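You operate a simulated robot arm through the tools that you are given. There is no shell and no other tool.

The job below is to be done with a simulated robot arm. You get a single attempt, and the scene is never put back.

JOB
Level the make-ready block by its bubble, pin it and clamp the die.
Fine: the pin locks the knobs; stand it in its cup meanwhile; bubble between the long lines. Set down upright: block pin.

Only the result counts: the job must be done as asked and must still hold three seconds after the hand-in. Knocking over, shifting, dropping, spilling or breaking anything else fails it.

ROBOT AND FRAMES
A 6-joint arm with a two-finger parallel gripper, fixed in place. Base frame: the origin is on the floor under the middle of its stand, x ahead of it, y to its left, z up. Lengths are in mm, angles in degrees, forces in N, time in s.
With the tool pointing down near the work surface it reaches from about 320 to 700 mm from the base axis. Its first joint turns from -166.0 to 166.0 degrees. Payload 4.1 kg.
The TCP is the grasp point between the finger pads, 23 mm short of the fingertips. In the tool frame z runs along the fingers and y along their closing line. Largest opening 94 mm; finger width 38, thickness 10; the body of the gripper, 54 by 96 mm, starts 39 mm behind the TCP.
Orientation is that of the tool frame in the base frame, as a unit quaternion [x, y, z, w]. With the fingers straight down and closing along the base's y, the tool's x points along the base's -x, its y along +y and its z along -z.

CONTROLS
- The arm moves only by the tool move_arm. Its arguments are lists of equal length, an entry for each row: "travel": the shift along the base's x, y, z in mm, a list of three; "rot": the turn, a rotation vector about the base's x, y, z in degrees, a list of three; "grip": the gripper command, from -1 (shut) to 1 (fully open), values between in proportion. In form: {"travel": [[tx, ty, tz], ...], "rot": [[wx, wy, wz], ...], "grip": [grip, ...]}. A call has 1 to 20 rows; each row is the pose to reach, as a shift and turn from the pose commanded when the call began. Rows are played at 5 a second. More than 50 mm and 8.6 degrees between two rows, or a gripper value outside its range, and nothing of the call is played. A pose out of reach is approached as far as the arm can. The call stops where the force on the tool passes 40 N (or 10 N more than at its start, if that is more) or the arm is blocked; 0.2 s more then pass. The fingers move at their own pace (about 45 mm/s each) and stop on an object; they squeeze with about 38 N. The grip force told is the motor's: it shows also when the fingers shut on nothing. Time passes only in rows, and 0.2 s behind the last, so rows that repeat a pose let the fingers close. It gives the time, the measured TCP pose, the force on the tool (base axes), the opening and the grip force at its end, in the units of the frame above (readings bear some noise), with the torque about the TCP (base axes, N m) and any sound that the robot's microphone picked up.
- Cameras (640 x 400 px; columns grow to the right, rows downward): "scene" is fixed at [397.2, 656.6, 1576.7]; the picture's right is [-0.19, 0.98, 0.00], its down [0.87, 0.17, -0.46] and it looks along [-0.45, -0.09, -0.89] (base axes); focal length 322 px, centre (320, 200). "wrist" rides on the gripper at [86, 16, -74] in the tool frame; the picture's right is [-0.18, 0.98, 0.00], its down [-0.58, -0.11, -0.81] and it looks along [-0.79, -0.15, 0.59] (tool axes); focal length 243 px, centre (320, 200). There is no depth. A picture from a camera that has moved, and an enlarged one, comes with that camera's place and axes in the base frame and with its lens. The place of the scene camera against the robot may be out by one fixed shift of up to 18 mm in any direction.
- get_image(camera): a new picture of that camera. No time passes.
- move_column(by): slides the trunk up (or, below 0, down) by that many mm; the arm rides with it, the base frame stays. It gives what a move gives, with no picture.
- zoom(camera, box): a new picture of the part [left, top, right, bottom] of that camera's present view, enlarged. No time passes.
- close_job(): hands the job in; it is judged then, once.

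Nothing tells you positions but the pictures and the camera data. Unless the task says otherwise, let go and move clear before handing in.

The tools are called after "Request:" as name(argument=value, ...) on one line, values as JSON. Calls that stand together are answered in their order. move_arm: Moves the arm, as the interface text tells. Its arguments: {"type":"object","properties":{"travel":{"type":"array","items":{"type":"array","items":{"type":"number"}}},"rot":{"type":"array","items":{"type":"array","items":{"type":"number"}}},"grip":{"type":"array","items":{"type":"number"}}},"required":["travel","rot","grip"]} The other tools are called the same way: move_column (by) moves the trunk up or down; get_image (camera) takes a picture; zoom (camera, box) takes an enlarged picture of a part of a camera's view; close_job () hands the job in.

At the start:

```text
clock: 0.0
eef_pos: [60.5, 383.6, 1110.9]
tcp_rot: [0.0, 1.0, 0.0, -0.001]
wrist_force: [-0.4, -0.5, 0.6]
wrist_torque: [-0.01, 0.02, -0.01]
opening: 94.2
grasp_force: 0.0
trunk travel left (down, up): [-525.0, 65.0]
```

scene: 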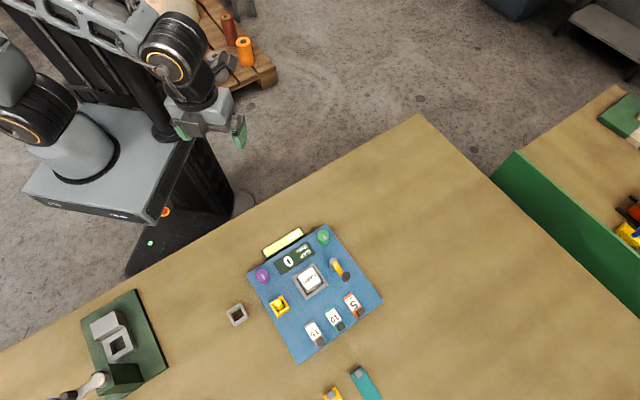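
wrist: 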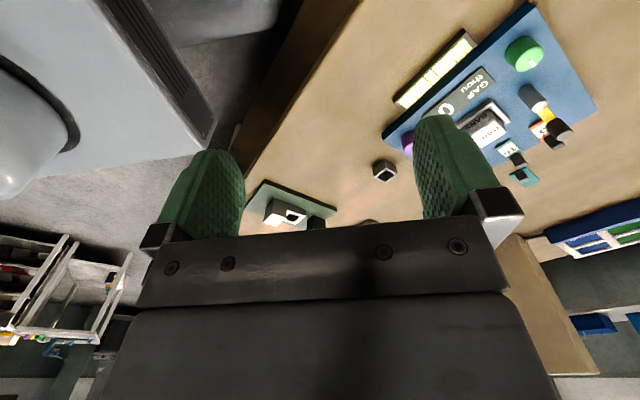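

I see a blue panel with a bubble level, knobs, and some switches on a bench. I'll zoom in to identify all the parts before moving.

Request:
zoom(camera="scene", box=[220, 210, 400, 400])

Request:
zoom(camera="scene", box=[60, 270, 200, 400])

Request:
zoom(camera="wrist", box=[380, 0, 640, 200])

Request:
zoom(camera="scene", box=[240, 220, 350, 300])

```text
2.11 times, centred on (310, 305) of scene
camera zoom: at [397.2, 656.6, 1576.7], right [-0.19, 0.98, 0.0], down [0.87, 0.17, -0.46], along [-0.45, -0.09, -0.89], focal length 677 px, centre (341, -21)
```

zoom: 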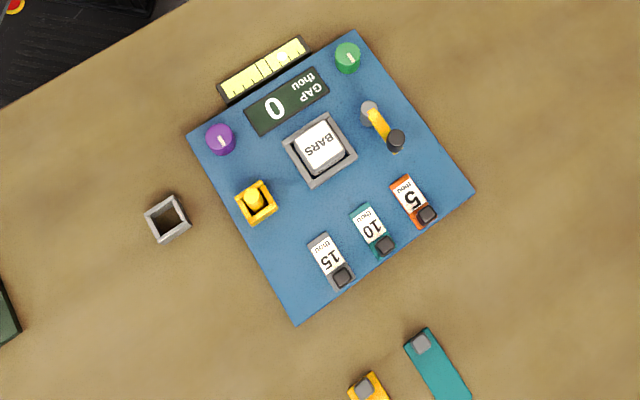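

```text
3.08 times, centred on (130, 335) of scene
camera zoom: at [397.2, 656.6, 1576.7], right [-0.19, 0.98, 0.0], down [0.87, 0.17, -0.46], along [-0.45, -0.09, -0.89], focal length 990 px, centre (905, -215)
```

zoom: 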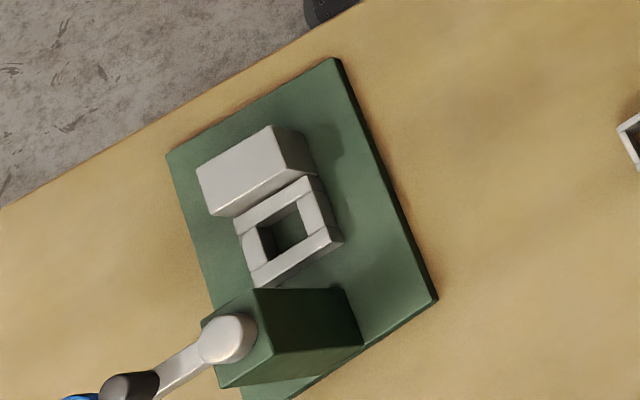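

```text
2.00 times, centred on (510, 100) of wrist
camera zoom: at [-27.1, 400.2, 1186.3], right [0.18, 0.98, 0.0], down [0.58, -0.11, 0.81], along [0.79, -0.15, -0.59], focal length 485 px, centre (-60, 400)
```

zoom: 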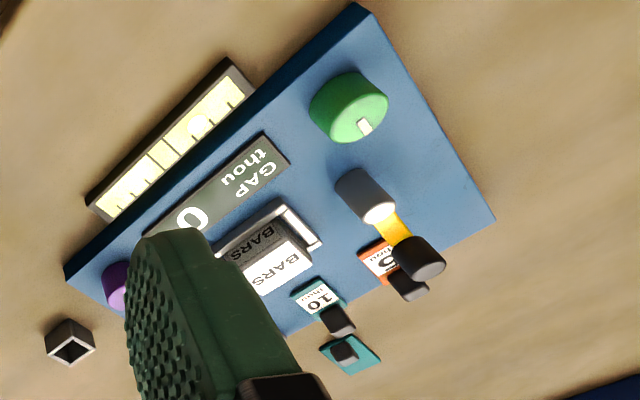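

```text
5.00 times, centred on (295, 260) of scene
camera zoom: at [397.2, 656.6, 1576.7], right [-0.19, 0.98, 0.0], down [0.87, 0.17, -0.46], along [-0.45, -0.09, -0.89], focal length 1608 px, centre (445, -100)
```

zoom: 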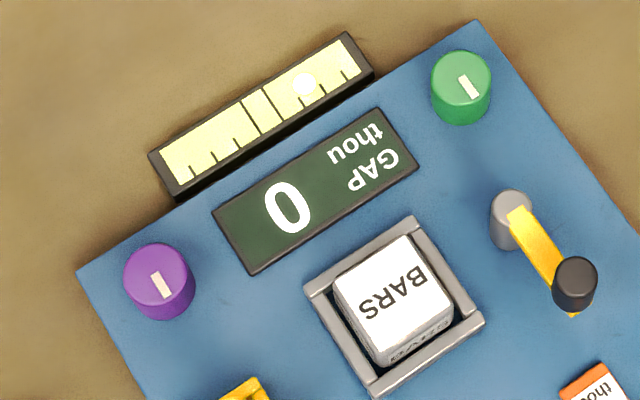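

The panel looks to be a square of about 218 mm turned 45°, centred near (248, 612), with its top around z≈855. I'll turn the tool so the wrist camera looks out over it and get a closer view.

Request:
move_arm(travel=[[10, 0, 0], [20, 0, 0], [30, 0, 0], [40, -5, 0], [50, -10, 0], [60, -15, 0], [70, -20, 0], [75, -25, 0], [75, -25, 0]], rot=[[0, 0, -8.5], [0, 0, -17], [0, 0, -25.5], [0, 0, -34], [0, 0, -42.5], [0, 0, -51], [0, 0, -59.5], [0, 0, -68], [0, 0, -68]], grip=[1, 1, 1, 1, 1, 1, 1, 1, 1])

```text
clock: 2.0
eef_pos: [135.0, 358.0, 1112.8]
tcp_rot: [0.56, 0.828, 0.0, 0.0]
wrist_force: [-0.1, 0.2, 0.3]
wrist_torque: [0.01, 0.01, 0.02]
opening: 94.2
grasp_force: 0.1
trunk travel left (down, up): [-525.0, 65.0]
```

I turned the wrong way, so the camera now faces the stand. I'll turn back through to +68°.

Request:
move_arm(travel=[[0, 0, 0], [0, 0, 0], [0, 0, 0], [0, 0, 0], [0, 0, 0], [0, 0, 0], [0, 0, 0], [0, 0, 0], [0, 0, 0], [0, 0, 0], [0, 0, 0], [0, 0, 0], [0, 0, 0], [0, 0, 0], [0, 0, 0], [0, 0, 0], [0, 0, 0]], rot=[[0, 0, 8.5], [0, 0, 17], [0, 0, 25.5], [0, 0, 34], [0, 0, 42.5], [0, 0, 51], [0, 0, 59.5], [0, 0, 68], [0, 0, 76.5], [0, 0, 85], [0, 0, 93.5], [0, 0, 102], [0, 0, 110.5], [0, 0, 119], [0, 0, 127.5], [0, 0, 136], [0, 0, 136]], grip=[1, 1, 1, 1, 1, 1, 1, 1, 1, 1, 1, 1, 1, 1, 1, 1, 1])

Request:
get_image(camera="wrist")

Request:
get_image(camera="scene")

```text
clock: 5.6
eef_pos: [134.0, 358.4, 1113.2]
tcp_rot: [-0.56, 0.828, 0.0, 0.0]
wrist_force: [1.1, -0.4, 1.8]
wrist_torque: [-0.01, 0.02, 0.0]
opening: 94.0
grasp_force: 0.0
trunk travel left (down, up): [-525.0, 65.0]
```

```text
taken
camera wrist: at [87.0, 284.7, 1186.8], right [-0.84, 0.54, 0.0], down [0.32, 0.5, 0.81], along [0.43, 0.68, -0.59], focal length 243 px, centre (320, 200)
```

wrist: 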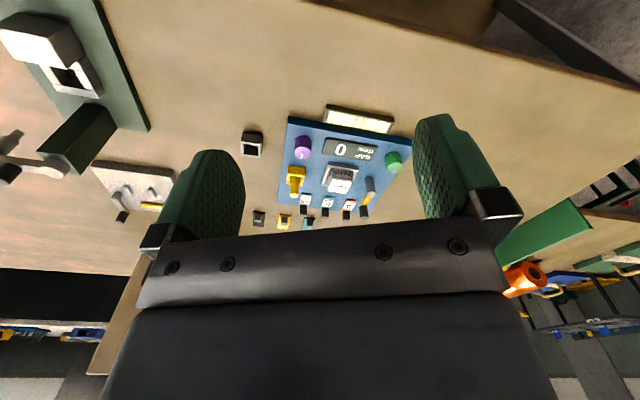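

```text
taken
```

scene: 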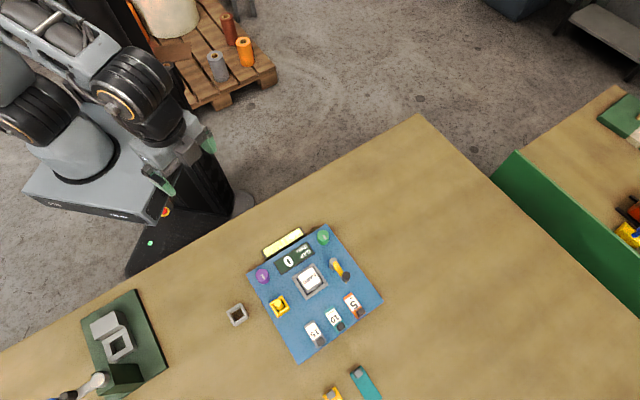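

The wrist camera now sees the panel, with its image upside down. I'll zoom in on it.

Request:
zoom(camera="wrist", box=[220, 90, 420, 230])

Request:
zoom(camera="wrist", box=[280, 95, 420, 190])

Request:
zoom(camera="scene", box=[300, 340, 400, 400])

```text
2.86 times, centred on (320, 160) of wrist
camera zoom: at [87.0, 284.7, 1186.8], right [-0.84, 0.54, 0.0], down [0.32, 0.5, 0.81], along [0.43, 0.68, -0.59], focal length 693 px, centre (320, 314)
```

zoom: 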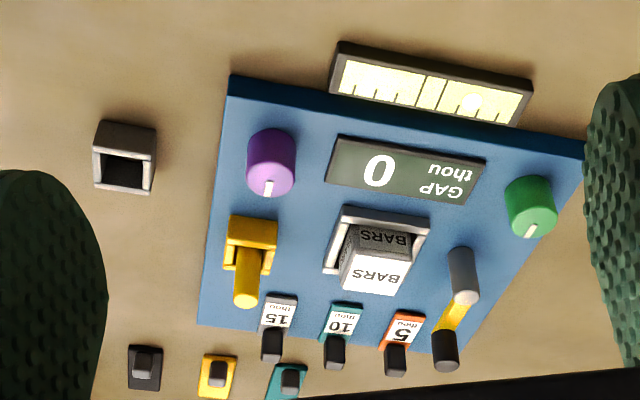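

```text
4.21 times, centred on (350, 142) of wrist
camera zoom: at [87.0, 284.7, 1186.8], right [-0.84, 0.54, 0.0], down [0.32, 0.5, 0.81], along [0.43, 0.68, -0.59], focal length 1022 px, centre (194, 442)
```

zoom: 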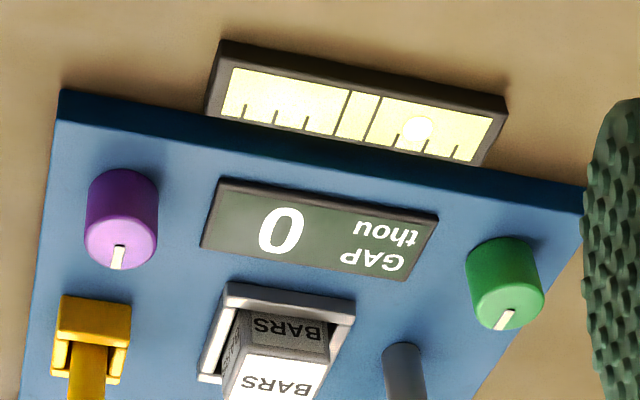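

```text
6.40 times, centred on (350, 370) of scene
camera zoom: at [397.2, 656.6, 1576.7], right [-0.19, 0.98, 0.0], down [0.87, 0.17, -0.46], along [-0.45, -0.09, -0.89], focal length 2059 px, centre (128, -888)
```

zoom: 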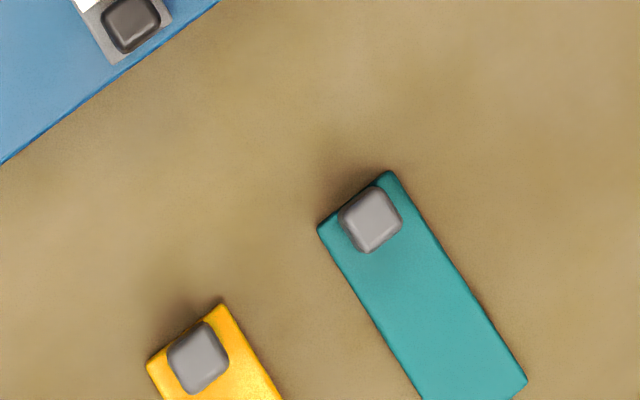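

The pin is a yellow post in a yellow square socket, the cup is the grey square at the left, and the die is the "BARS" cube. The lever pivots on a grey post. I'll move in for a closer look.

Request:
move_arm(travel=[[12, 22, -20], [24, 44, -40], [36, 66, -60], [48, 88, -80], [48, 88, -80]], rot=[[0, 0, 0], [0, 0, 0], [0, 0, 0], [0, 0, 0], [0, 0, 0]], grip=[1, 1, 1, 1, 1])

Request:
get_image(camera="wrist")

Request:
zoom(camera="wrist", box=[230, 30, 420, 230])

```text
clock: 6.8
eef_pos: [183.0, 445.7, 1031.4]
tcp_rot: [-0.56, 0.829, 0.0, 0.0]
wrist_force: [-0.3, -0.3, 0.0]
wrist_torque: [-0.03, 0.01, -0.02]
opening: 94.2
grasp_force: 0.0
trunk travel left (down, up): [-525.0, 65.0]
```

```text
taken
camera wrist: at [135.0, 372.6, 1106.6], right [-0.84, 0.54, 0.0], down [0.32, 0.5, 0.81], along [0.43, 0.68, -0.59], focal length 243 px, centre (320, 200)
```

wrist: 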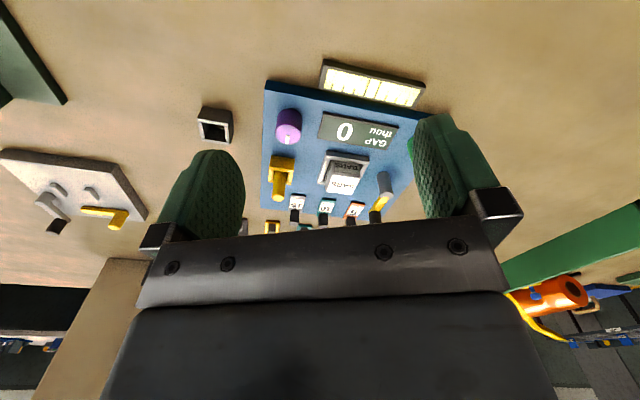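

```text
2.00 times, centred on (325, 130) of wrist
camera zoom: at [135.0, 372.6, 1106.6], right [-0.84, 0.54, 0.0], down [0.32, 0.5, 0.81], along [0.43, 0.68, -0.59], focal length 485 px, centre (310, 340)
```

zoom: 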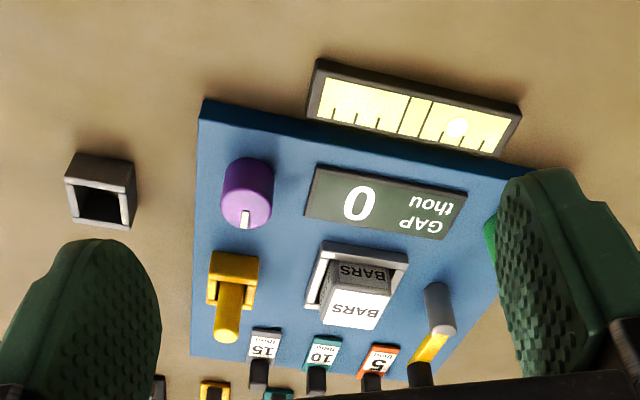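

I can see the pin and cup well enough to estimate them. I'll move the TCP above the pin, staying high, to view it steeply and measure it accurately.

Request:
move_arm(travel=[[24, 20, 0], [48, 40, 0], [72, 60, 0], [96, 82, 0], [119, 103, 0], [119, 103, 0]], rot=[[0, 0, 0], [0, 0, 0], [0, 0, 0], [0, 0, 0], [0, 0, 0], [0, 0, 0]], grip=[1, 1, 1, 1, 1, 1])

Request:
get_image(camera="wrist")

Request:
zoom(camera="wrist", box=[200, 0, 440, 150])

```text
clock: 8.2
eef_pos: [302.6, 550.9, 1032.0]
tcp_rot: [-0.56, 0.829, 0.0, 0.0]
wrist_force: [0.5, 1.0, -0.6]
wrist_torque: [0.01, 0.0, -0.01]
opening: 94.0
grasp_force: 0.0
trunk travel left (down, up): [-525.0, 65.0]
```

```text
taken
camera wrist: at [255.0, 477.1, 1106.5], right [-0.84, 0.54, 0.0], down [0.32, 0.5, 0.81], along [0.43, 0.68, -0.59], focal length 243 px, centre (320, 200)
```

wrist: 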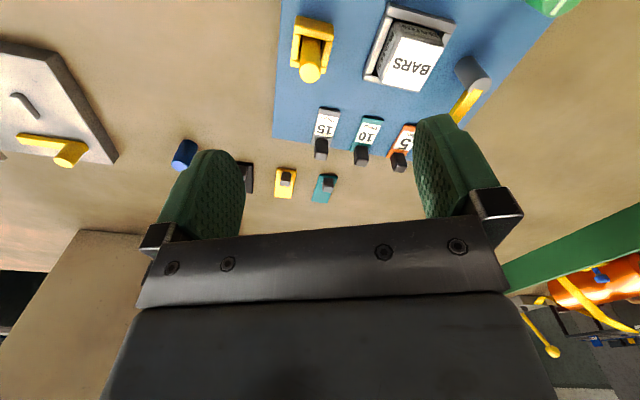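

```text
2.67 times, centred on (320, 75) of wrist
camera zoom: at [255.0, 477.1, 1106.5], right [-0.84, 0.54, 0.0], down [0.32, 0.5, 0.81], along [0.43, 0.68, -0.59], focal length 647 px, centre (320, 533)
```

zoom: 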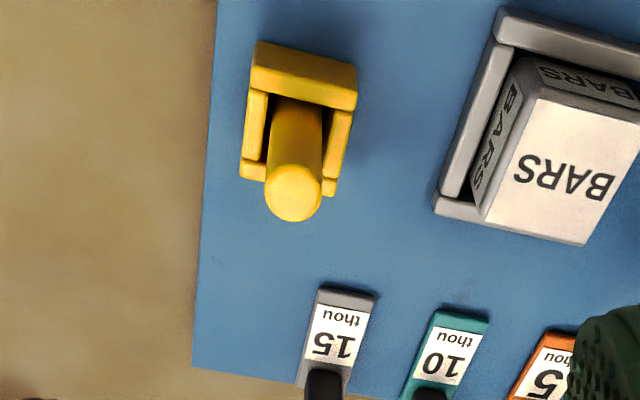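

The pin is a round post about 16 mm across, with its top near (310, 549, 924). The grey cup rim is near (334, 459, 880) and the plate top is near z≈873. I'll lower a bit to measure the socket rim, then look over the grey cup.

Request:
move_arm(travel=[[4, -1, -30], [7, -2, -62], [7, -2, -62]], rot=[[0, 0, 0], [0, 0, 0], [0, 0, 0]], grip=[1, 1, 1])

Request:
get_image(camera="wrist")

Request:
zoom(camera="wrist", box=[220, 0, 420, 200])

```text
clock: 9.0
eef_pos: [310.0, 548.7, 970.6]
tcp_rot: [-0.559, 0.829, 0.0, 0.0]
wrist_force: [0.7, 0.4, 0.0]
wrist_torque: [0.0, 0.01, -0.02]
opening: 94.0
grasp_force: 0.0
trunk travel left (down, up): [-525.0, 65.0]
```

```text
taken
camera wrist: at [262.3, 474.6, 1044.6], right [-0.84, 0.54, 0.0], down [0.32, 0.5, 0.81], along [0.43, 0.68, -0.59], focal length 243 px, centre (320, 200)
```

wrist: 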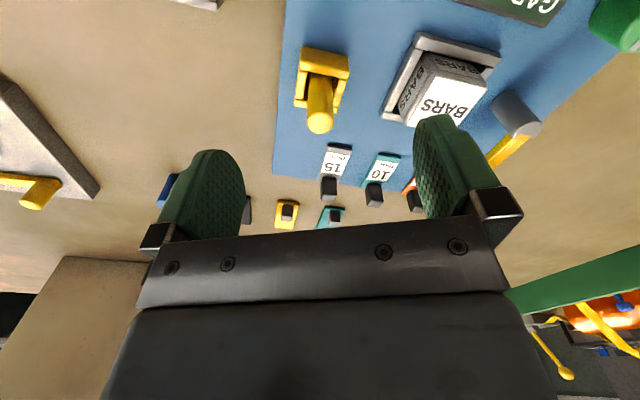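

```text
2.00 times, centred on (320, 100) of wrist
camera zoom: at [262.3, 474.6, 1044.6], right [-0.84, 0.54, 0.0], down [0.32, 0.5, 0.81], along [0.43, 0.68, -0.59], focal length 485 px, centre (320, 400)
```

zoom: 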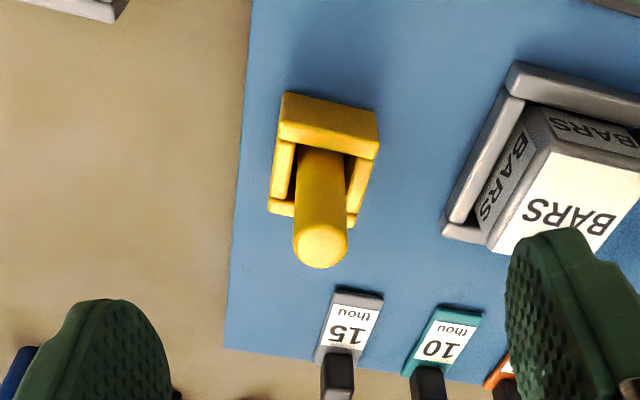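

The pin top is confirmed at about (310.4, 550, 922.5). Next I'll view the grey cup from above to measure its rim and hole.

Request:
move_arm(travel=[[8, -30, 10], [16, -60, 15], [24, -90, 15], [24, -90, 15]], rot=[[0, 0, 0], [0, 0, 0], [0, 0, 0], [0, 0, 0]], grip=[1, 1, 1, 1])

Request:
get_image(camera="wrist")

Request:
zoom(camera="wrist", box=[240, 30, 400, 170])

```text
clock: 10.0
eef_pos: [332.7, 457.7, 985.0]
tcp_rot: [-0.558, 0.83, 0.0, 0.0]
wrist_force: [0.0, 0.6, -0.6]
wrist_torque: [0.01, -0.03, 0.0]
opening: 93.7
grasp_force: 0.1
trunk travel left (down, up): [-525.0, 65.0]
```

```text
taken
camera wrist: at [284.9, 384.4, 1060.1], right [-0.84, 0.54, 0.0], down [0.32, 0.5, 0.81], along [0.43, 0.68, -0.59], focal length 243 px, centre (320, 200)
```

wrist: 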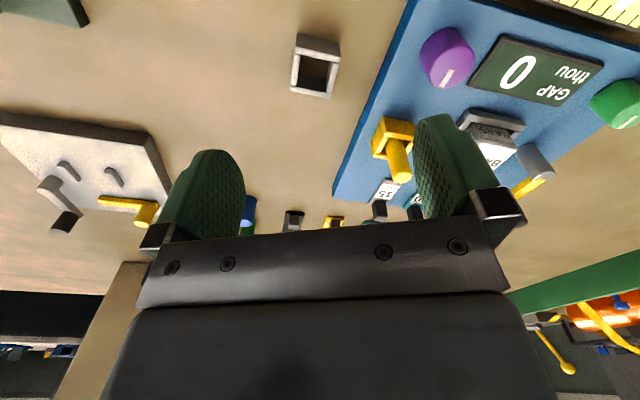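

```text
2.86 times, centred on (320, 100) of wrist
camera zoom: at [284.9, 384.4, 1060.1], right [-0.84, 0.54, 0.0], down [0.32, 0.5, 0.81], along [0.43, 0.68, -0.59], focal length 693 px, centre (320, 486)
```

zoom: 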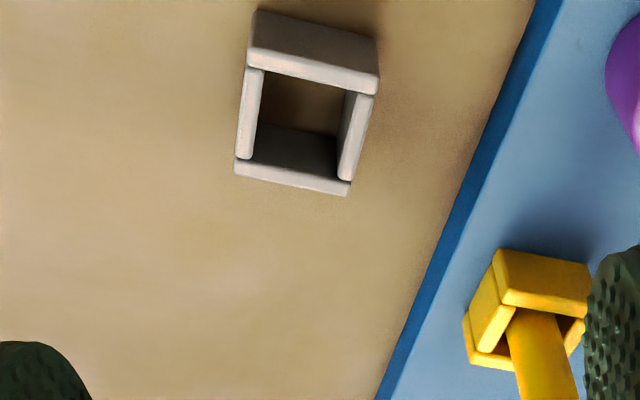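

The cup rim is near (339, 460, 875) and about 33 mm across outside, so there is comfortable room for the 16 mm pin. I'll go lower over it to refine the centre.

Request:
move_arm(travel=[[3, 1, -25], [6.3, 2.5, -50], [6.3, 2.5, -50]], rot=[[0, 0, 0], [0, 0, 0], [0, 0, 0]], grip=[1, 1, 1])

Request:
zoom(camera="wrist", box=[240, 50, 400, 190])

Request:
zoom(camera="wrist", box=[400, 0, 640, 200])

```text
clock: 10.8
eef_pos: [339.4, 461.1, 935.7]
tcp_rot: [-0.559, 0.829, 0.0, 0.0]
wrist_force: [0.6, -0.2, -0.2]
wrist_torque: [0.0, 0.04, 0.01]
opening: 93.8
grasp_force: 0.1
trunk travel left (down, up): [-525.0, 65.0]
```

```text
2.86 times, centred on (320, 120) of wrist
camera zoom: at [291.0, 387.5, 1009.7], right [-0.84, 0.54, 0.0], down [0.32, 0.5, 0.81], along [0.43, 0.68, -0.59], focal length 693 px, centre (320, 429)
```

zoom: 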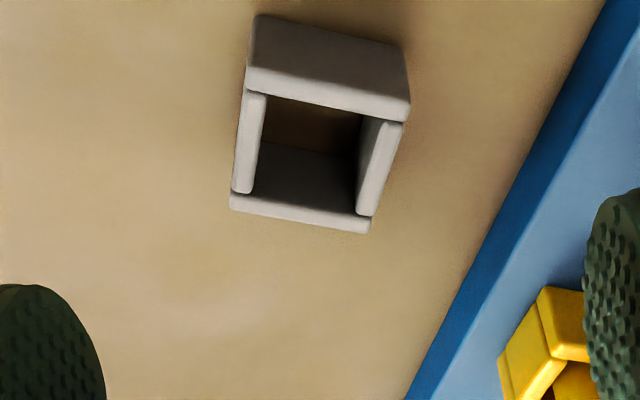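

```text
2.00 times, centred on (520, 100) of wrist
camera zoom: at [291.0, 387.5, 1009.7], right [-0.84, 0.54, 0.0], down [0.32, 0.5, 0.81], along [0.43, 0.68, -0.59], focal length 485 px, centre (-80, 400)
```

zoom: 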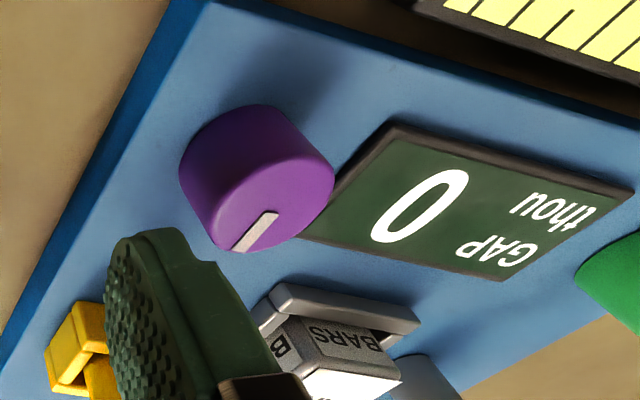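

The grey cup centre is about (339.2, 460.1), rim z≈874, on a table near z≈851. I'll lift, narrow the fingers to about 47 mm, and hover over the pin.

Request:
move_arm(travel=[[0, 0, 30], [0, 0, 56], [-10, 30, 56], [-20, 60, 56], [-29, 89.7, 56], [-29, 89.7, 30], [-29, 89.7, 30]], rot=[[0, 0, 0], [0, 0, 0], [0, 0, 0], [0, 0, 0], [0, 0, 0], [0, 0, 0], [0, 0, 0]], grip=[1, 0.5, 0, 0, 0, 0, 0])

Request:
get_image(camera="wrist")

Request:
zoom(camera="wrist", box=[250, 40, 400, 180])

```text
clock: 12.4
eef_pos: [311.4, 551.0, 966.9]
tcp_rot: [-0.559, 0.829, -0.001, -0.001]
wrist_force: [-0.2, -0.1, -0.2]
wrist_torque: [0.03, -0.02, 0.03]
opening: 47.2
grasp_force: 0.1
trunk travel left (down, up): [-525.0, 65.0]
```

```text
taken
camera wrist: at [263.7, 477.3, 1039.9], right [-0.84, 0.54, 0.0], down [0.32, 0.5, 0.81], along [0.43, 0.68, -0.59], focal length 243 px, centre (320, 200)
```

wrist: 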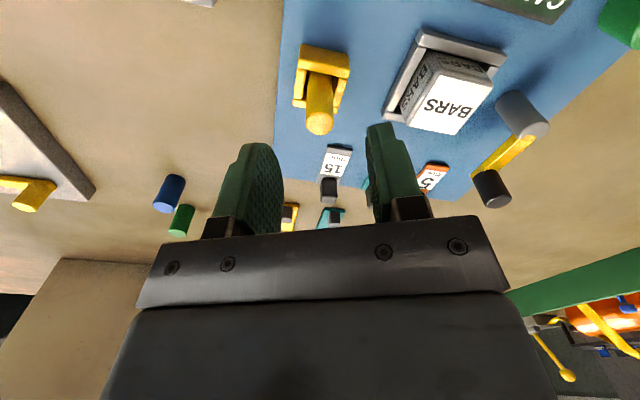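

```text
2.86 times, centred on (325, 110) of wrist
camera zoom: at [263.7, 477.3, 1039.9], right [-0.84, 0.54, 0.0], down [0.32, 0.5, 0.81], along [0.43, 0.68, -0.59], focal length 693 px, centre (306, 457)
```

zoom: 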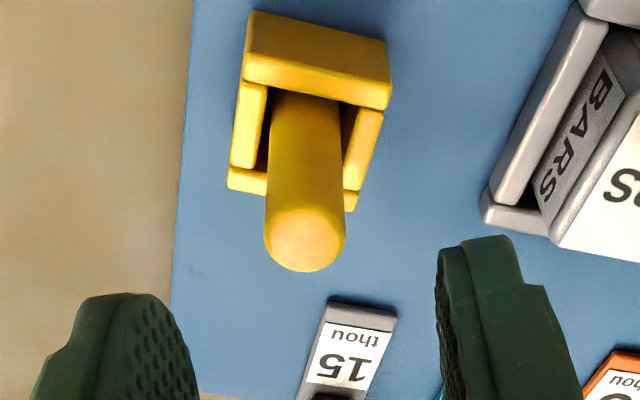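

The fingers are centred on the pin, and the socket rim is near z≈887. I'll descend until the TCP is at z≈921, with the tips above the rim, and close on the pin.

Request:
move_arm(travel=[[0, 0, -15], [0, 0, -30], [0, 0, -44], [0, 0, -44], [0, 0, -44], [0, 0, -44], [0, 0, -44], [0, 0, -44]], rot=[[0, 0, 0], [0, 0, 0], [0, 0, 0], [0, 0, 0], [0, 0, 0], [0, 0, 0], [0, 0, 0], [0, 0, 0]], grip=[0, 0, 0, 0, -0.8, -0.8, -0.8, -0.8])

Request:
get_image(camera="wrist")

```text
clock: 14.2
eef_pos: [310.3, 550.1, 921.9]
tcp_rot: [-0.559, 0.829, 0.0, -0.001]
wrist_force: [-0.3, 0.0, -0.4]
wrist_torque: [-0.01, 0.02, 0.03]
opening: 14.5
grasp_force: 37.9
trunk travel left (down, up): [-525.0, 65.0]
```

```text
taken
camera wrist: at [262.5, 476.5, 995.5], right [-0.84, 0.54, 0.0], down [0.32, 0.5, 0.81], along [0.43, 0.68, -0.59], focal length 243 px, centre (320, 200)
```

wrist: 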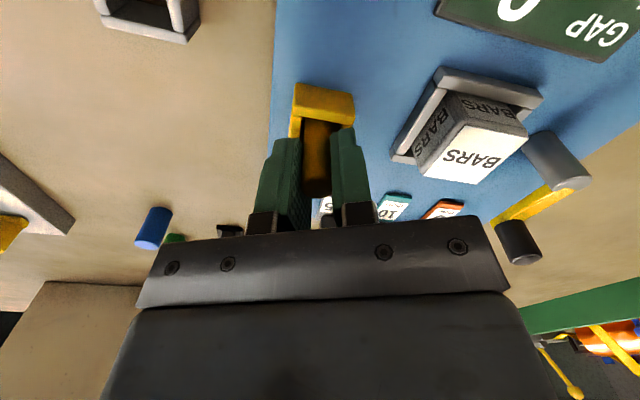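

The pin is gripped at 14.5 mm with no side force. I'll lift it straight up slowly.

Request:
move_arm(travel=[[0, 0, 5], [0, 0, 10], [0, 0, 20], [0, 0, 35], [0, 0, 50], [0, 0, 70], [0, 0, 70]], rot=[[0, 0, 0], [0, 0, 0], [0, 0, 0], [0, 0, 0], [0, 0, 0], [0, 0, 0], [0, 0, 0]], grip=[-0.8, -0.8, -0.8, -0.8, -0.8, -0.8, -0.8])

Request:
get_image(camera="wrist")

Request:
zoom(camera="wrist", box=[240, 20, 400, 240])

Request:
zoom(camera="scene", box=[200, 200, 400, 370])

```text
clock: 15.8
eef_pos: [312.3, 549.6, 989.6]
tcp_rot: [-0.56, 0.829, 0.0, 0.0]
wrist_force: [-0.7, 0.2, -1.2]
wrist_torque: [-0.01, 0.01, -0.02]
opening: 14.7
grasp_force: 37.9
trunk travel left (down, up): [-525.0, 65.0]
```

```text
taken
camera wrist: at [263.2, 474.5, 1064.1], right [-0.84, 0.54, 0.0], down [0.32, 0.5, 0.81], along [0.43, 0.68, -0.59], focal length 243 px, centre (320, 200)
```

wrist: 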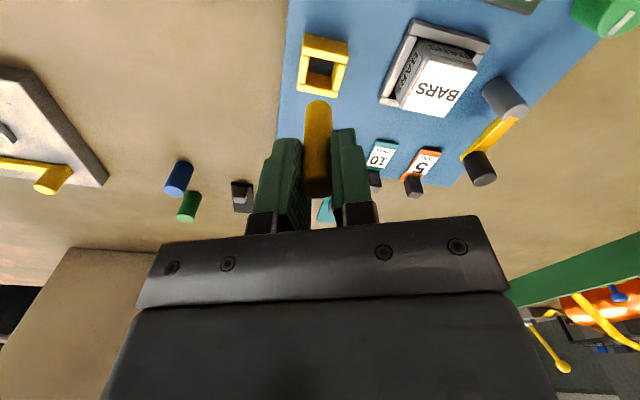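

```text
1.82 times, centred on (320, 130) of wrist
camera zoom: at [263.2, 474.5, 1064.1], right [-0.84, 0.54, 0.0], down [0.32, 0.5, 0.81], along [0.43, 0.68, -0.59], focal length 441 px, centre (320, 327)
```

zoom: 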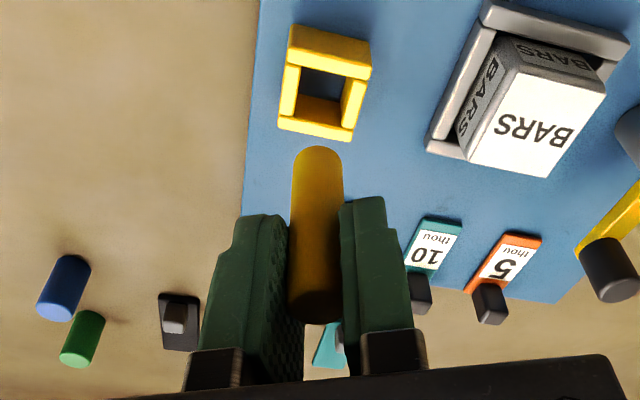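

```text
2.35 times, centred on (300, 285) of scene
camera zoom: at [397.2, 656.6, 1576.7], right [-0.19, 0.98, 0.0], down [0.87, 0.17, -0.46], along [-0.45, -0.09, -0.89], focal length 757 px, centre (367, 0)
```

zoom: 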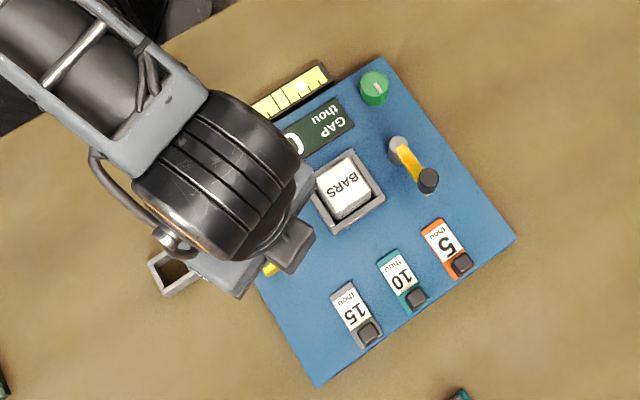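

The pin is out, about 57 mm long, with its bottom about 56 mm below the TCP. I'll carry it over the grey cup, stopping just above the rim to check alignment.

Request:
move_arm(travel=[[7, -22, 0], [14, -45, 0], [21, -67, 0], [28.6, -89.8, 0], [28.6, -89.8, -20], [28.6, -89.8, -45], [28.6, -89.8, -45]], rot=[[0, 0, 0], [0, 0, 0], [0, 0, 0], [0, 0, 0], [0, 0, 0], [0, 0, 0], [0, 0, 0]], grip=[-0.8, -0.8, -0.8, -0.8, -0.8, -0.8, -0.8])

Request:
zoom(camera="wrist", box=[240, 20, 400, 200])

Request:
zoom(camera="scene", box=[200, 270, 290, 340])

```text
clock: 17.4
eef_pos: [339.9, 458.5, 944.9]
tcp_rot: [-0.559, 0.829, 0.0, -0.001]
wrist_force: [-0.9, -0.5, -0.2]
wrist_torque: [0.0, -0.02, -0.02]
opening: 14.9
grasp_force: 38.2
trunk travel left (down, up): [-525.0, 65.0]
```

```text
2.22 times, centred on (320, 110) of wrist
camera zoom: at [292.2, 384.5, 1020.0], right [-0.84, 0.54, 0.0], down [0.32, 0.5, 0.81], along [0.43, 0.68, -0.59], focal length 539 px, centre (320, 400)
```

zoom: 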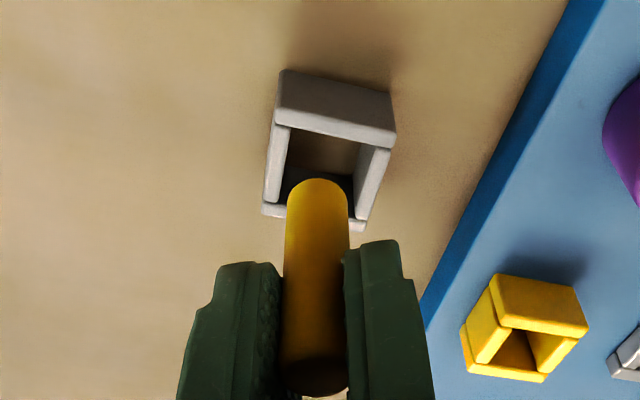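

```text
5.71 times, centred on (245, 305) of scene
camera zoom: at [397.2, 656.6, 1576.7], right [-0.19, 0.98, 0.0], down [0.87, 0.17, -0.46], along [-0.45, -0.09, -0.89], focal length 1838 px, centre (749, -400)
```

zoom: 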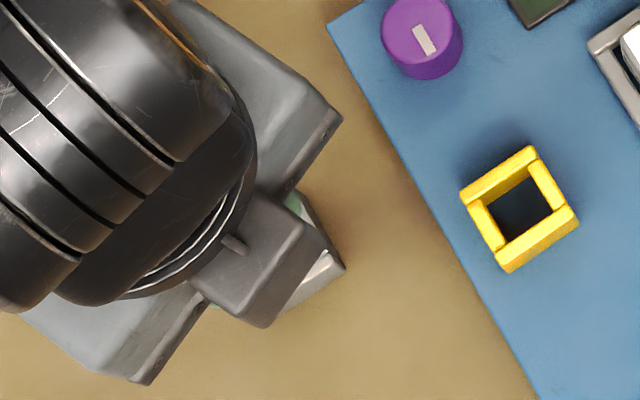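

The pin bottom sits about 15 mm above the rim and is nearly centred. I'll nudge 1 mm outward and lower in small steps.

Request:
move_arm(travel=[[0, 1.2, 0], [0, 1.2, -8], [0, 1.2, -16], [0, 1.2, -22], [0, 1.2, -28], [0, 1.2, -28]], rot=[[0, 0, 0], [0, 0, 0], [0, 0, 0], [0, 0, 0], [0, 0, 0], [0, 0, 0]], grip=[-0.8, -0.8, -0.8, -0.8, -0.8, -0.8])

Request:
zoom(camera="wrist", box=[240, 60, 400, 240])

```text
clock: 18.8
eef_pos: [339.8, 461.8, 917.1]
tcp_rot: [-0.559, 0.829, 0.0, 0.0]
wrist_force: [0.1, 0.9, -0.6]
wrist_torque: [0.02, -0.02, 0.02]
opening: 14.7
grasp_force: 38.0
trunk travel left (down, up): [-525.0, 65.0]
```

```text
2.22 times, centred on (320, 150) of wrist
camera zoom: at [291.5, 387.7, 991.6], right [-0.84, 0.54, 0.0], down [0.32, 0.5, 0.81], along [0.43, 0.68, -0.59], focal length 539 px, centre (320, 311)
```

zoom: 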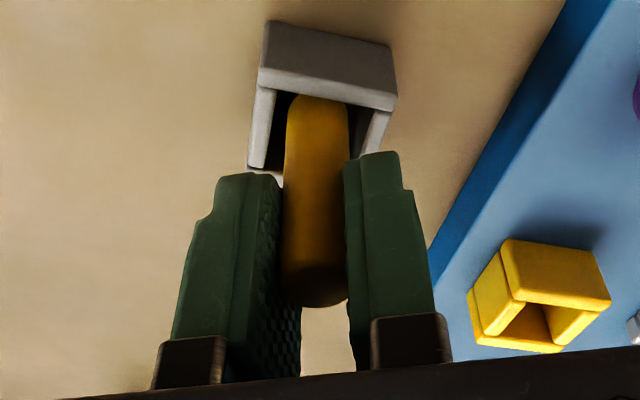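

The pin has entered the cup cleanly. I'll continue down in small steps until it touches the floor.

Request:
move_arm(travel=[[0, 0, -3], [0, 0, -5], [0, 0, -7], [0, 0, -8], [0, 0, -8]], rot=[[0, 0, 0], [0, 0, 0], [0, 0, 0], [0, 0, 0], [0, 0, 0]], grip=[-0.8, -0.8, -0.8, -0.8, -0.8])

```text
clock: 20.0
eef_pos: [338.0, 460.9, 909.2]
tcp_rot: [-0.559, 0.829, 0.0, 0.0]
wrist_force: [-0.1, 0.1, -0.6]
wrist_torque: [0.0, -0.02, 0.02]
opening: 14.8
grasp_force: 38.0
trunk travel left (down, up): [-525.0, 65.0]
```

Request:
move_arm(travel=[[0, 0, -1], [0, 0, -2], [0, 0, -3], [0, 0, -3]], rot=[[0, 0, 0], [0, 0, 0], [0, 0, 0], [0, 0, 0]], grip=[-0.8, -0.8, -0.8, -0.8])

Request:
zoom(camera="wrist", box=[240, 60, 400, 240])

```text
clock: 21.0
eef_pos: [338.2, 460.5, 906.2]
tcp_rot: [-0.559, 0.829, 0.0, 0.0]
wrist_force: [-0.7, -0.2, -1.2]
wrist_torque: [0.03, -0.02, -0.02]
opening: 14.9
grasp_force: 38.1
trunk travel left (down, up): [-525.0, 65.0]
```

```text
2.22 times, centred on (320, 150) of wrist
camera zoom: at [290.6, 387.7, 981.1], right [-0.84, 0.54, 0.0], down [0.32, 0.5, 0.81], along [0.43, 0.68, -0.59], focal length 539 px, centre (320, 311)
```

zoom: 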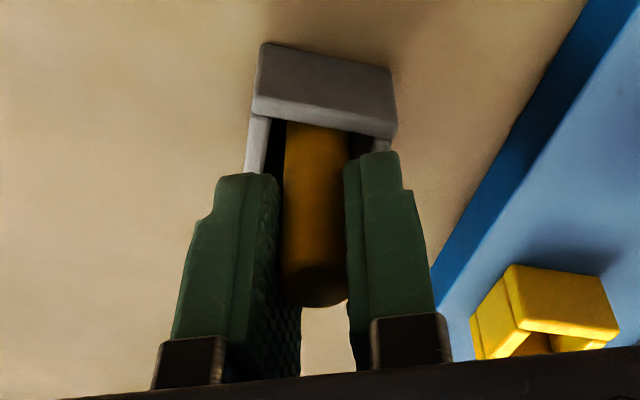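

There's no contact yet, so I'll keep lowering 1 mm at a time.

Request:
move_arm(travel=[[0, 0, -1], [0, 0, -2], [0, 0, -2]], rot=[[0, 0, 0], [0, 0, 0], [0, 0, 0]], grip=[-0.8, -0.8, -0.8])

```text
clock: 21.8
eef_pos: [338.4, 460.4, 905.3]
tcp_rot: [-0.559, 0.829, 0.0, 0.0]
wrist_force: [0.7, -0.3, -0.1]
wrist_torque: [-0.03, 0.01, 0.02]
opening: 14.8
grasp_force: 38.0
trunk travel left (down, up): [-525.0, 65.0]
```

Request:
move_arm(travel=[[0, 0, -1], [0, 0, -2], [0, 0, -2]], rot=[[0, 0, 0], [0, 0, 0], [0, 0, 0]], grip=[-0.8, -0.8, -0.8])

```text
clock: 22.6
eef_pos: [338.3, 460.7, 902.4]
tcp_rot: [-0.559, 0.829, -0.001, 0.0]
wrist_force: [0.4, 0.1, -1.3]
wrist_torque: [0.01, -0.01, -0.01]
opening: 14.8
grasp_force: 38.2
trunk travel left (down, up): [-525.0, 65.0]
```

Request:
move_arm(travel=[[0, 0, -1], [0, 0, -1.5], [0, 0, -1.5]], rot=[[0, 0, 0], [0, 0, 0], [0, 0, 0]], grip=[-0.8, -0.8, -0.8])

Request:
zoom(camera="wrist", box=[260, 60, 380, 180])

Request:
zoom(camera="scene", box=[200, 280, 280, 340])

```text
clock: 23.4
eef_pos: [338.3, 460.8, 901.1]
tcp_rot: [-0.559, 0.829, 0.001, 0.0]
wrist_force: [-0.2, 0.6, -1.1]
wrist_torque: [0.02, -0.01, -0.01]
opening: 14.7
grasp_force: 38.4
trunk travel left (down, up): [-525.0, 65.0]
```

```text
3.33 times, centred on (320, 120) of wrist
camera zoom: at [290.8, 387.4, 976.2], right [-0.84, 0.54, 0.0], down [0.32, 0.5, 0.81], along [0.43, 0.68, -0.59], focal length 809 px, centre (320, 467)
```

zoom: 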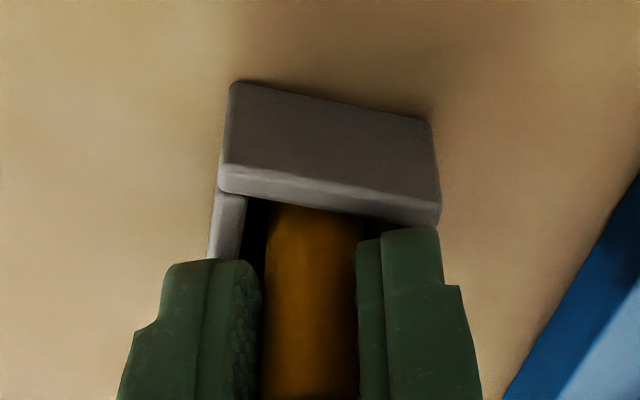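

```text
6.67 times, centred on (240, 310) of scene
camera zoom: at [397.2, 656.6, 1576.7], right [-0.19, 0.98, 0.0], down [0.87, 0.17, -0.46], along [-0.45, -0.09, -0.89], focal length 2144 px, centre (853, -533)
```

zoom: 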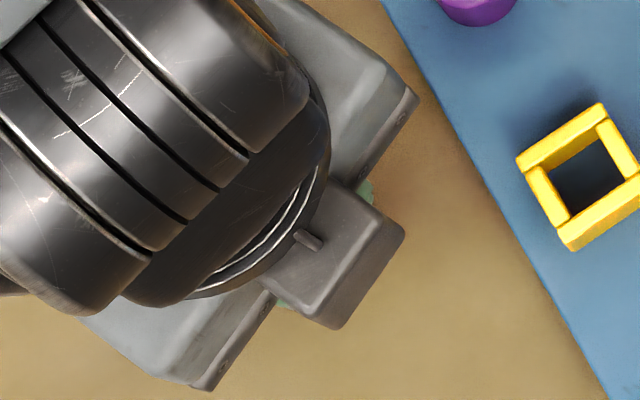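

Request:
move_arm(travel=[[0, 0, -0.7], [0, 0, -1.2], [0, 0, -1.2]], rot=[[0, 0, 0], [0, 0, 0], [0, 0, 0]], grip=[-0.8, -0.8, -0.8])

```text
clock: 24.2
eef_pos: [339.2, 461.7, 902.0]
tcp_rot: [-0.559, 0.829, 0.0, 0.0]
wrist_force: [-0.4, -0.6, 2.5]
wrist_torque: [-0.04, 0.03, -0.02]
opening: 14.9
grasp_force: 37.8
trunk travel left (down, up): [-525.0, 65.0]
```

Request:
move_arm(travel=[[0, 0, -0.5], [0, 0, -0.8], [0, 0, -0.8]], rot=[[0, 0, 0], [0, 0, 0], [0, 0, 0]], grip=[-0.8, -0.8, -0.8])

```text
clock: 25.0
eef_pos: [337.2, 462.1, 901.7]
tcp_rot: [-0.559, 0.829, 0.0, 0.002]
wrist_force: [0.9, 0.6, 17.6]
wrist_torque: [-0.05, -0.02, -0.01]
opening: 15.0
grasp_force: 38.1
trunk travel left (down, up): [-525.0, 65.0]
```

There is clear contact (17 N), so the pin is on the floor. I'll ease up 1 mm, open, and rise clear.

Request:
move_arm(travel=[[0, 0, 1], [0, 0, 1], [0, 0, 1], [0, 0, 1], [0, 0, 1]], rot=[[0, 0, 0], [0, 0, 0], [0, 0, 0], [0, 0, 0], [0, 0, 0]], grip=[-0.8, -0.6, -0.4, -0.3, -0.3])

Request:
zoom(camera="wrist", box=[240, 60, 400, 240])

```text
clock: 26.2
eef_pos: [338.5, 461.9, 900.6]
tcp_rot: [-0.559, 0.829, 0.0, 0.0]
wrist_force: [0.6, -0.2, -0.3]
wrist_torque: [-0.01, 0.02, 0.03]
opening: 32.9
grasp_force: 0.0
trunk travel left (down, up): [-525.0, 65.0]
```

```text
2.22 times, centred on (320, 150) of wrist
camera zoom: at [290.7, 387.3, 974.6], right [-0.84, 0.54, 0.0], down [0.32, 0.5, 0.81], along [0.43, 0.68, -0.59], focal length 539 px, centre (320, 311)
```

zoom: 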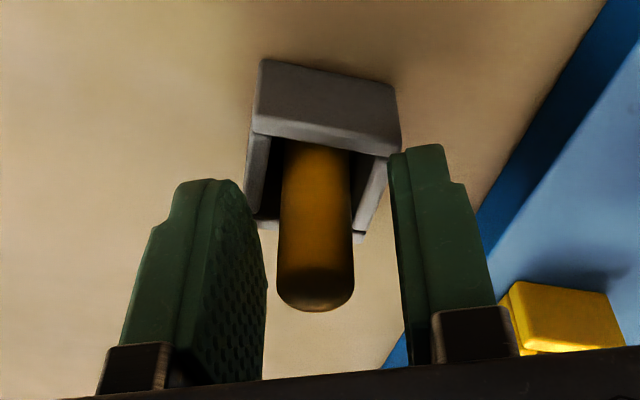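

The pin stands upright in the cup. I'll rise clear and look at both the cup and the purple knob.

Request:
move_arm(travel=[[0, 0, 15], [0, 0, 40], [0, 0, 70], [0, 0, 100], [-10, 0, 110], [-20, 5, 110], [-20, 5, 110]], rot=[[0, 0, 0], [0, 0, 0], [0, 0, 0], [0, 0, 0], [0, 0, 0], [0, 0, 0], [0, 0, 0]], grip=[-0.3, -0.3, -0.2, 0, 0.2, 0.2, 0.2])

Request:
get_image(camera="wrist")

Request:
zoom(camera="wrist", box=[230, 0, 370, 120])

Request:
zoom(camera="scene", box=[200, 220, 340, 340])

```text
clock: 27.8
eef_pos: [317.9, 467.2, 1011.2]
tcp_rot: [-0.559, 0.829, 0.0, 0.0]
wrist_force: [1.5, -0.1, 0.2]
wrist_torque: [0.0, 0.01, 0.0]
opening: 56.5
grasp_force: 0.2
trunk travel left (down, up): [-525.0, 65.0]
```

```text
taken
camera wrist: at [270.2, 393.6, 1085.1], right [-0.84, 0.54, 0.0], down [0.32, 0.5, 0.81], along [0.43, 0.68, -0.59], focal length 243 px, centre (320, 200)
```

wrist: 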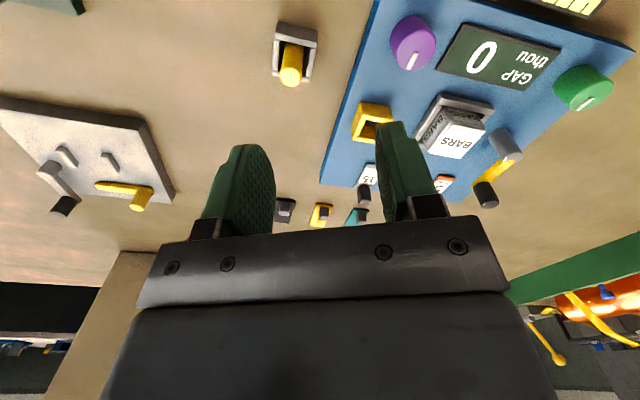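

```text
3.33 times, centred on (300, 60) of wrist
camera zoom: at [270.2, 393.6, 1085.1], right [-0.84, 0.54, 0.0], down [0.32, 0.5, 0.81], along [0.43, 0.68, -0.59], focal length 809 px, centre (387, 667)
```

zoom: 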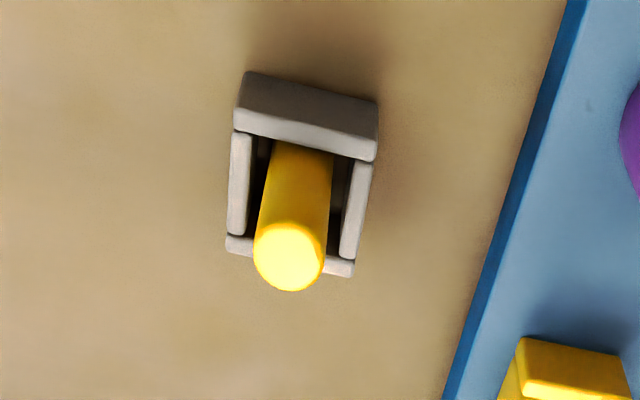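

```text
3.33 times, centred on (270, 280) of scene
camera zoom: at [397.2, 656.6, 1576.7], right [-0.19, 0.98, 0.0], down [0.87, 0.17, -0.46], along [-0.45, -0.09, -0.89], focal length 1072 px, centre (487, -67)
```

zoom: 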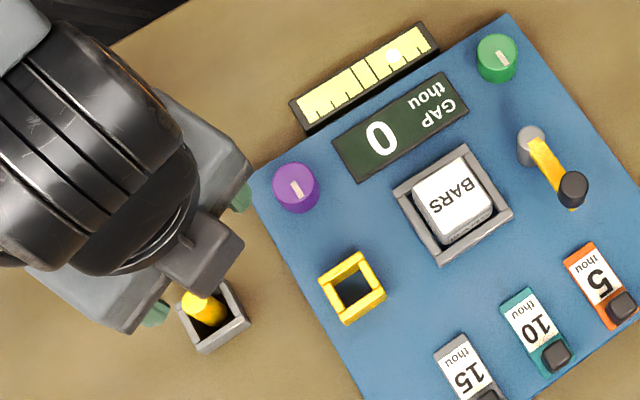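

The pin is safely upright in the grey cup. Next I'll hover over the purple knob to measure it.

Request:
move_arm(travel=[[-20, 10, 0], [-40, 20, 0], [-62, 31, 0], [-62, 31, -30], [-62, 31, -30]], rot=[[0, 0, 0], [0, 0, 0], [0, 0, 0], [0, 0, 0], [0, 0, 0]], grip=[0.2, 0.2, 0.2, 0.2, 0.2])

Request:
get_image(camera="wrist")

Request:
zoom(camera="wrist", box=[240, 20, 400, 160])

```text
clock: 29.0
eef_pos: [257.0, 496.4, 980.4]
tcp_rot: [-0.558, 0.83, 0.0, 0.0]
wrist_force: [-0.3, 0.0, 0.1]
wrist_torque: [0.01, 0.0, 0.0]
opening: 56.5
grasp_force: 0.0
trunk travel left (down, up): [-525.0, 65.0]
```

```text
taken
camera wrist: at [208.9, 422.9, 1054.4], right [-0.84, 0.54, 0.0], down [0.32, 0.5, 0.81], along [0.43, 0.68, -0.59], focal length 243 px, centre (320, 200)
```

wrist: 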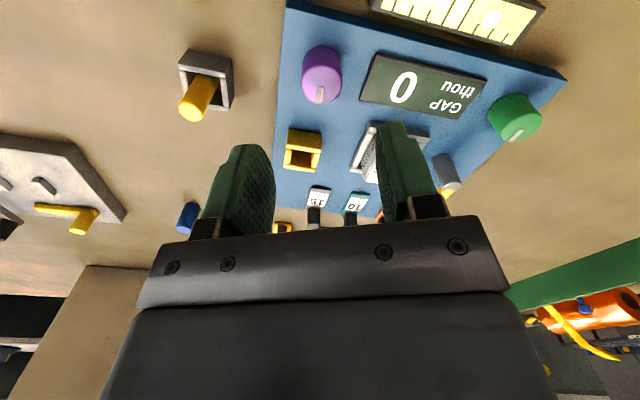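

```text
2.86 times, centred on (320, 90) of wrist
camera zoom: at [208.9, 422.9, 1054.4], right [-0.84, 0.54, 0.0], down [0.32, 0.5, 0.81], along [0.43, 0.68, -0.59], focal length 693 px, centre (320, 514)
```

zoom: 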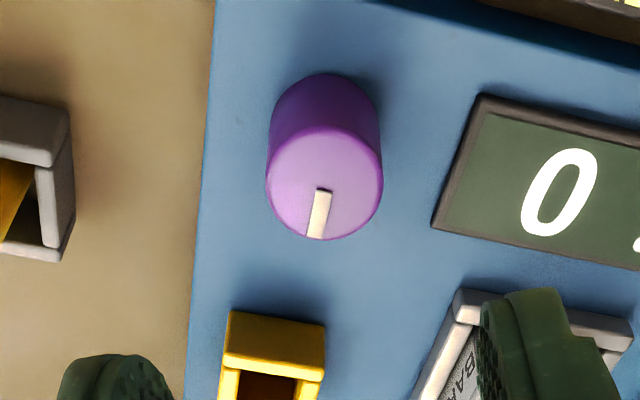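

The purple knob is at about (254.7, 496), 28 mm across, with its top near z≈897 on a plate at z≈872. I'll check whether the scene camera can see the bubble from this arm pose.

Request:
get_image(camera="scene")

Request:
zoom(camera="wrist", box=[360, 0, 580, 150])

```text
taken
```

scene: 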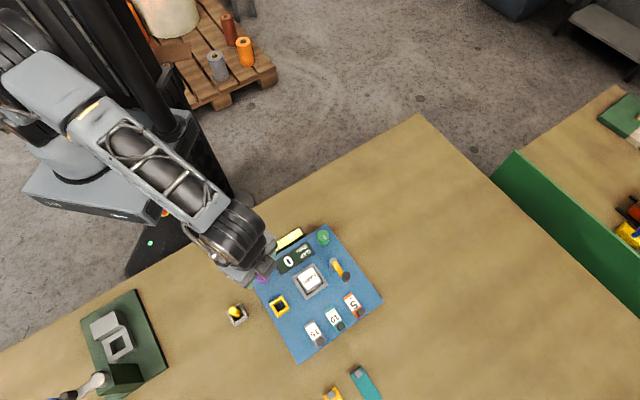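

```text
2.67 times, centred on (470, 75) of wrist
camera zoom: at [208.9, 422.9, 1054.4], right [-0.84, 0.54, 0.0], down [0.32, 0.5, 0.81], along [0.43, 0.68, -0.59], focal length 647 px, centre (-80, 533)
```

zoom: 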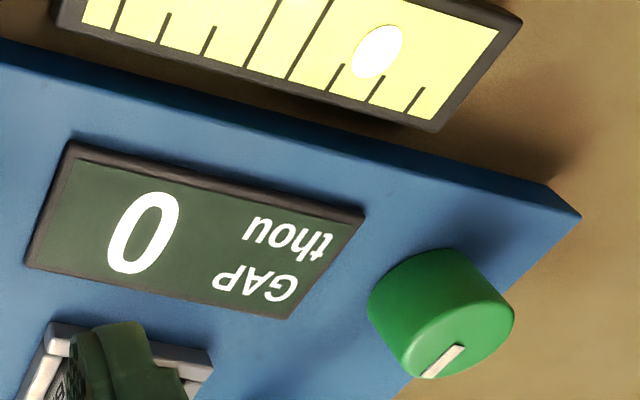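

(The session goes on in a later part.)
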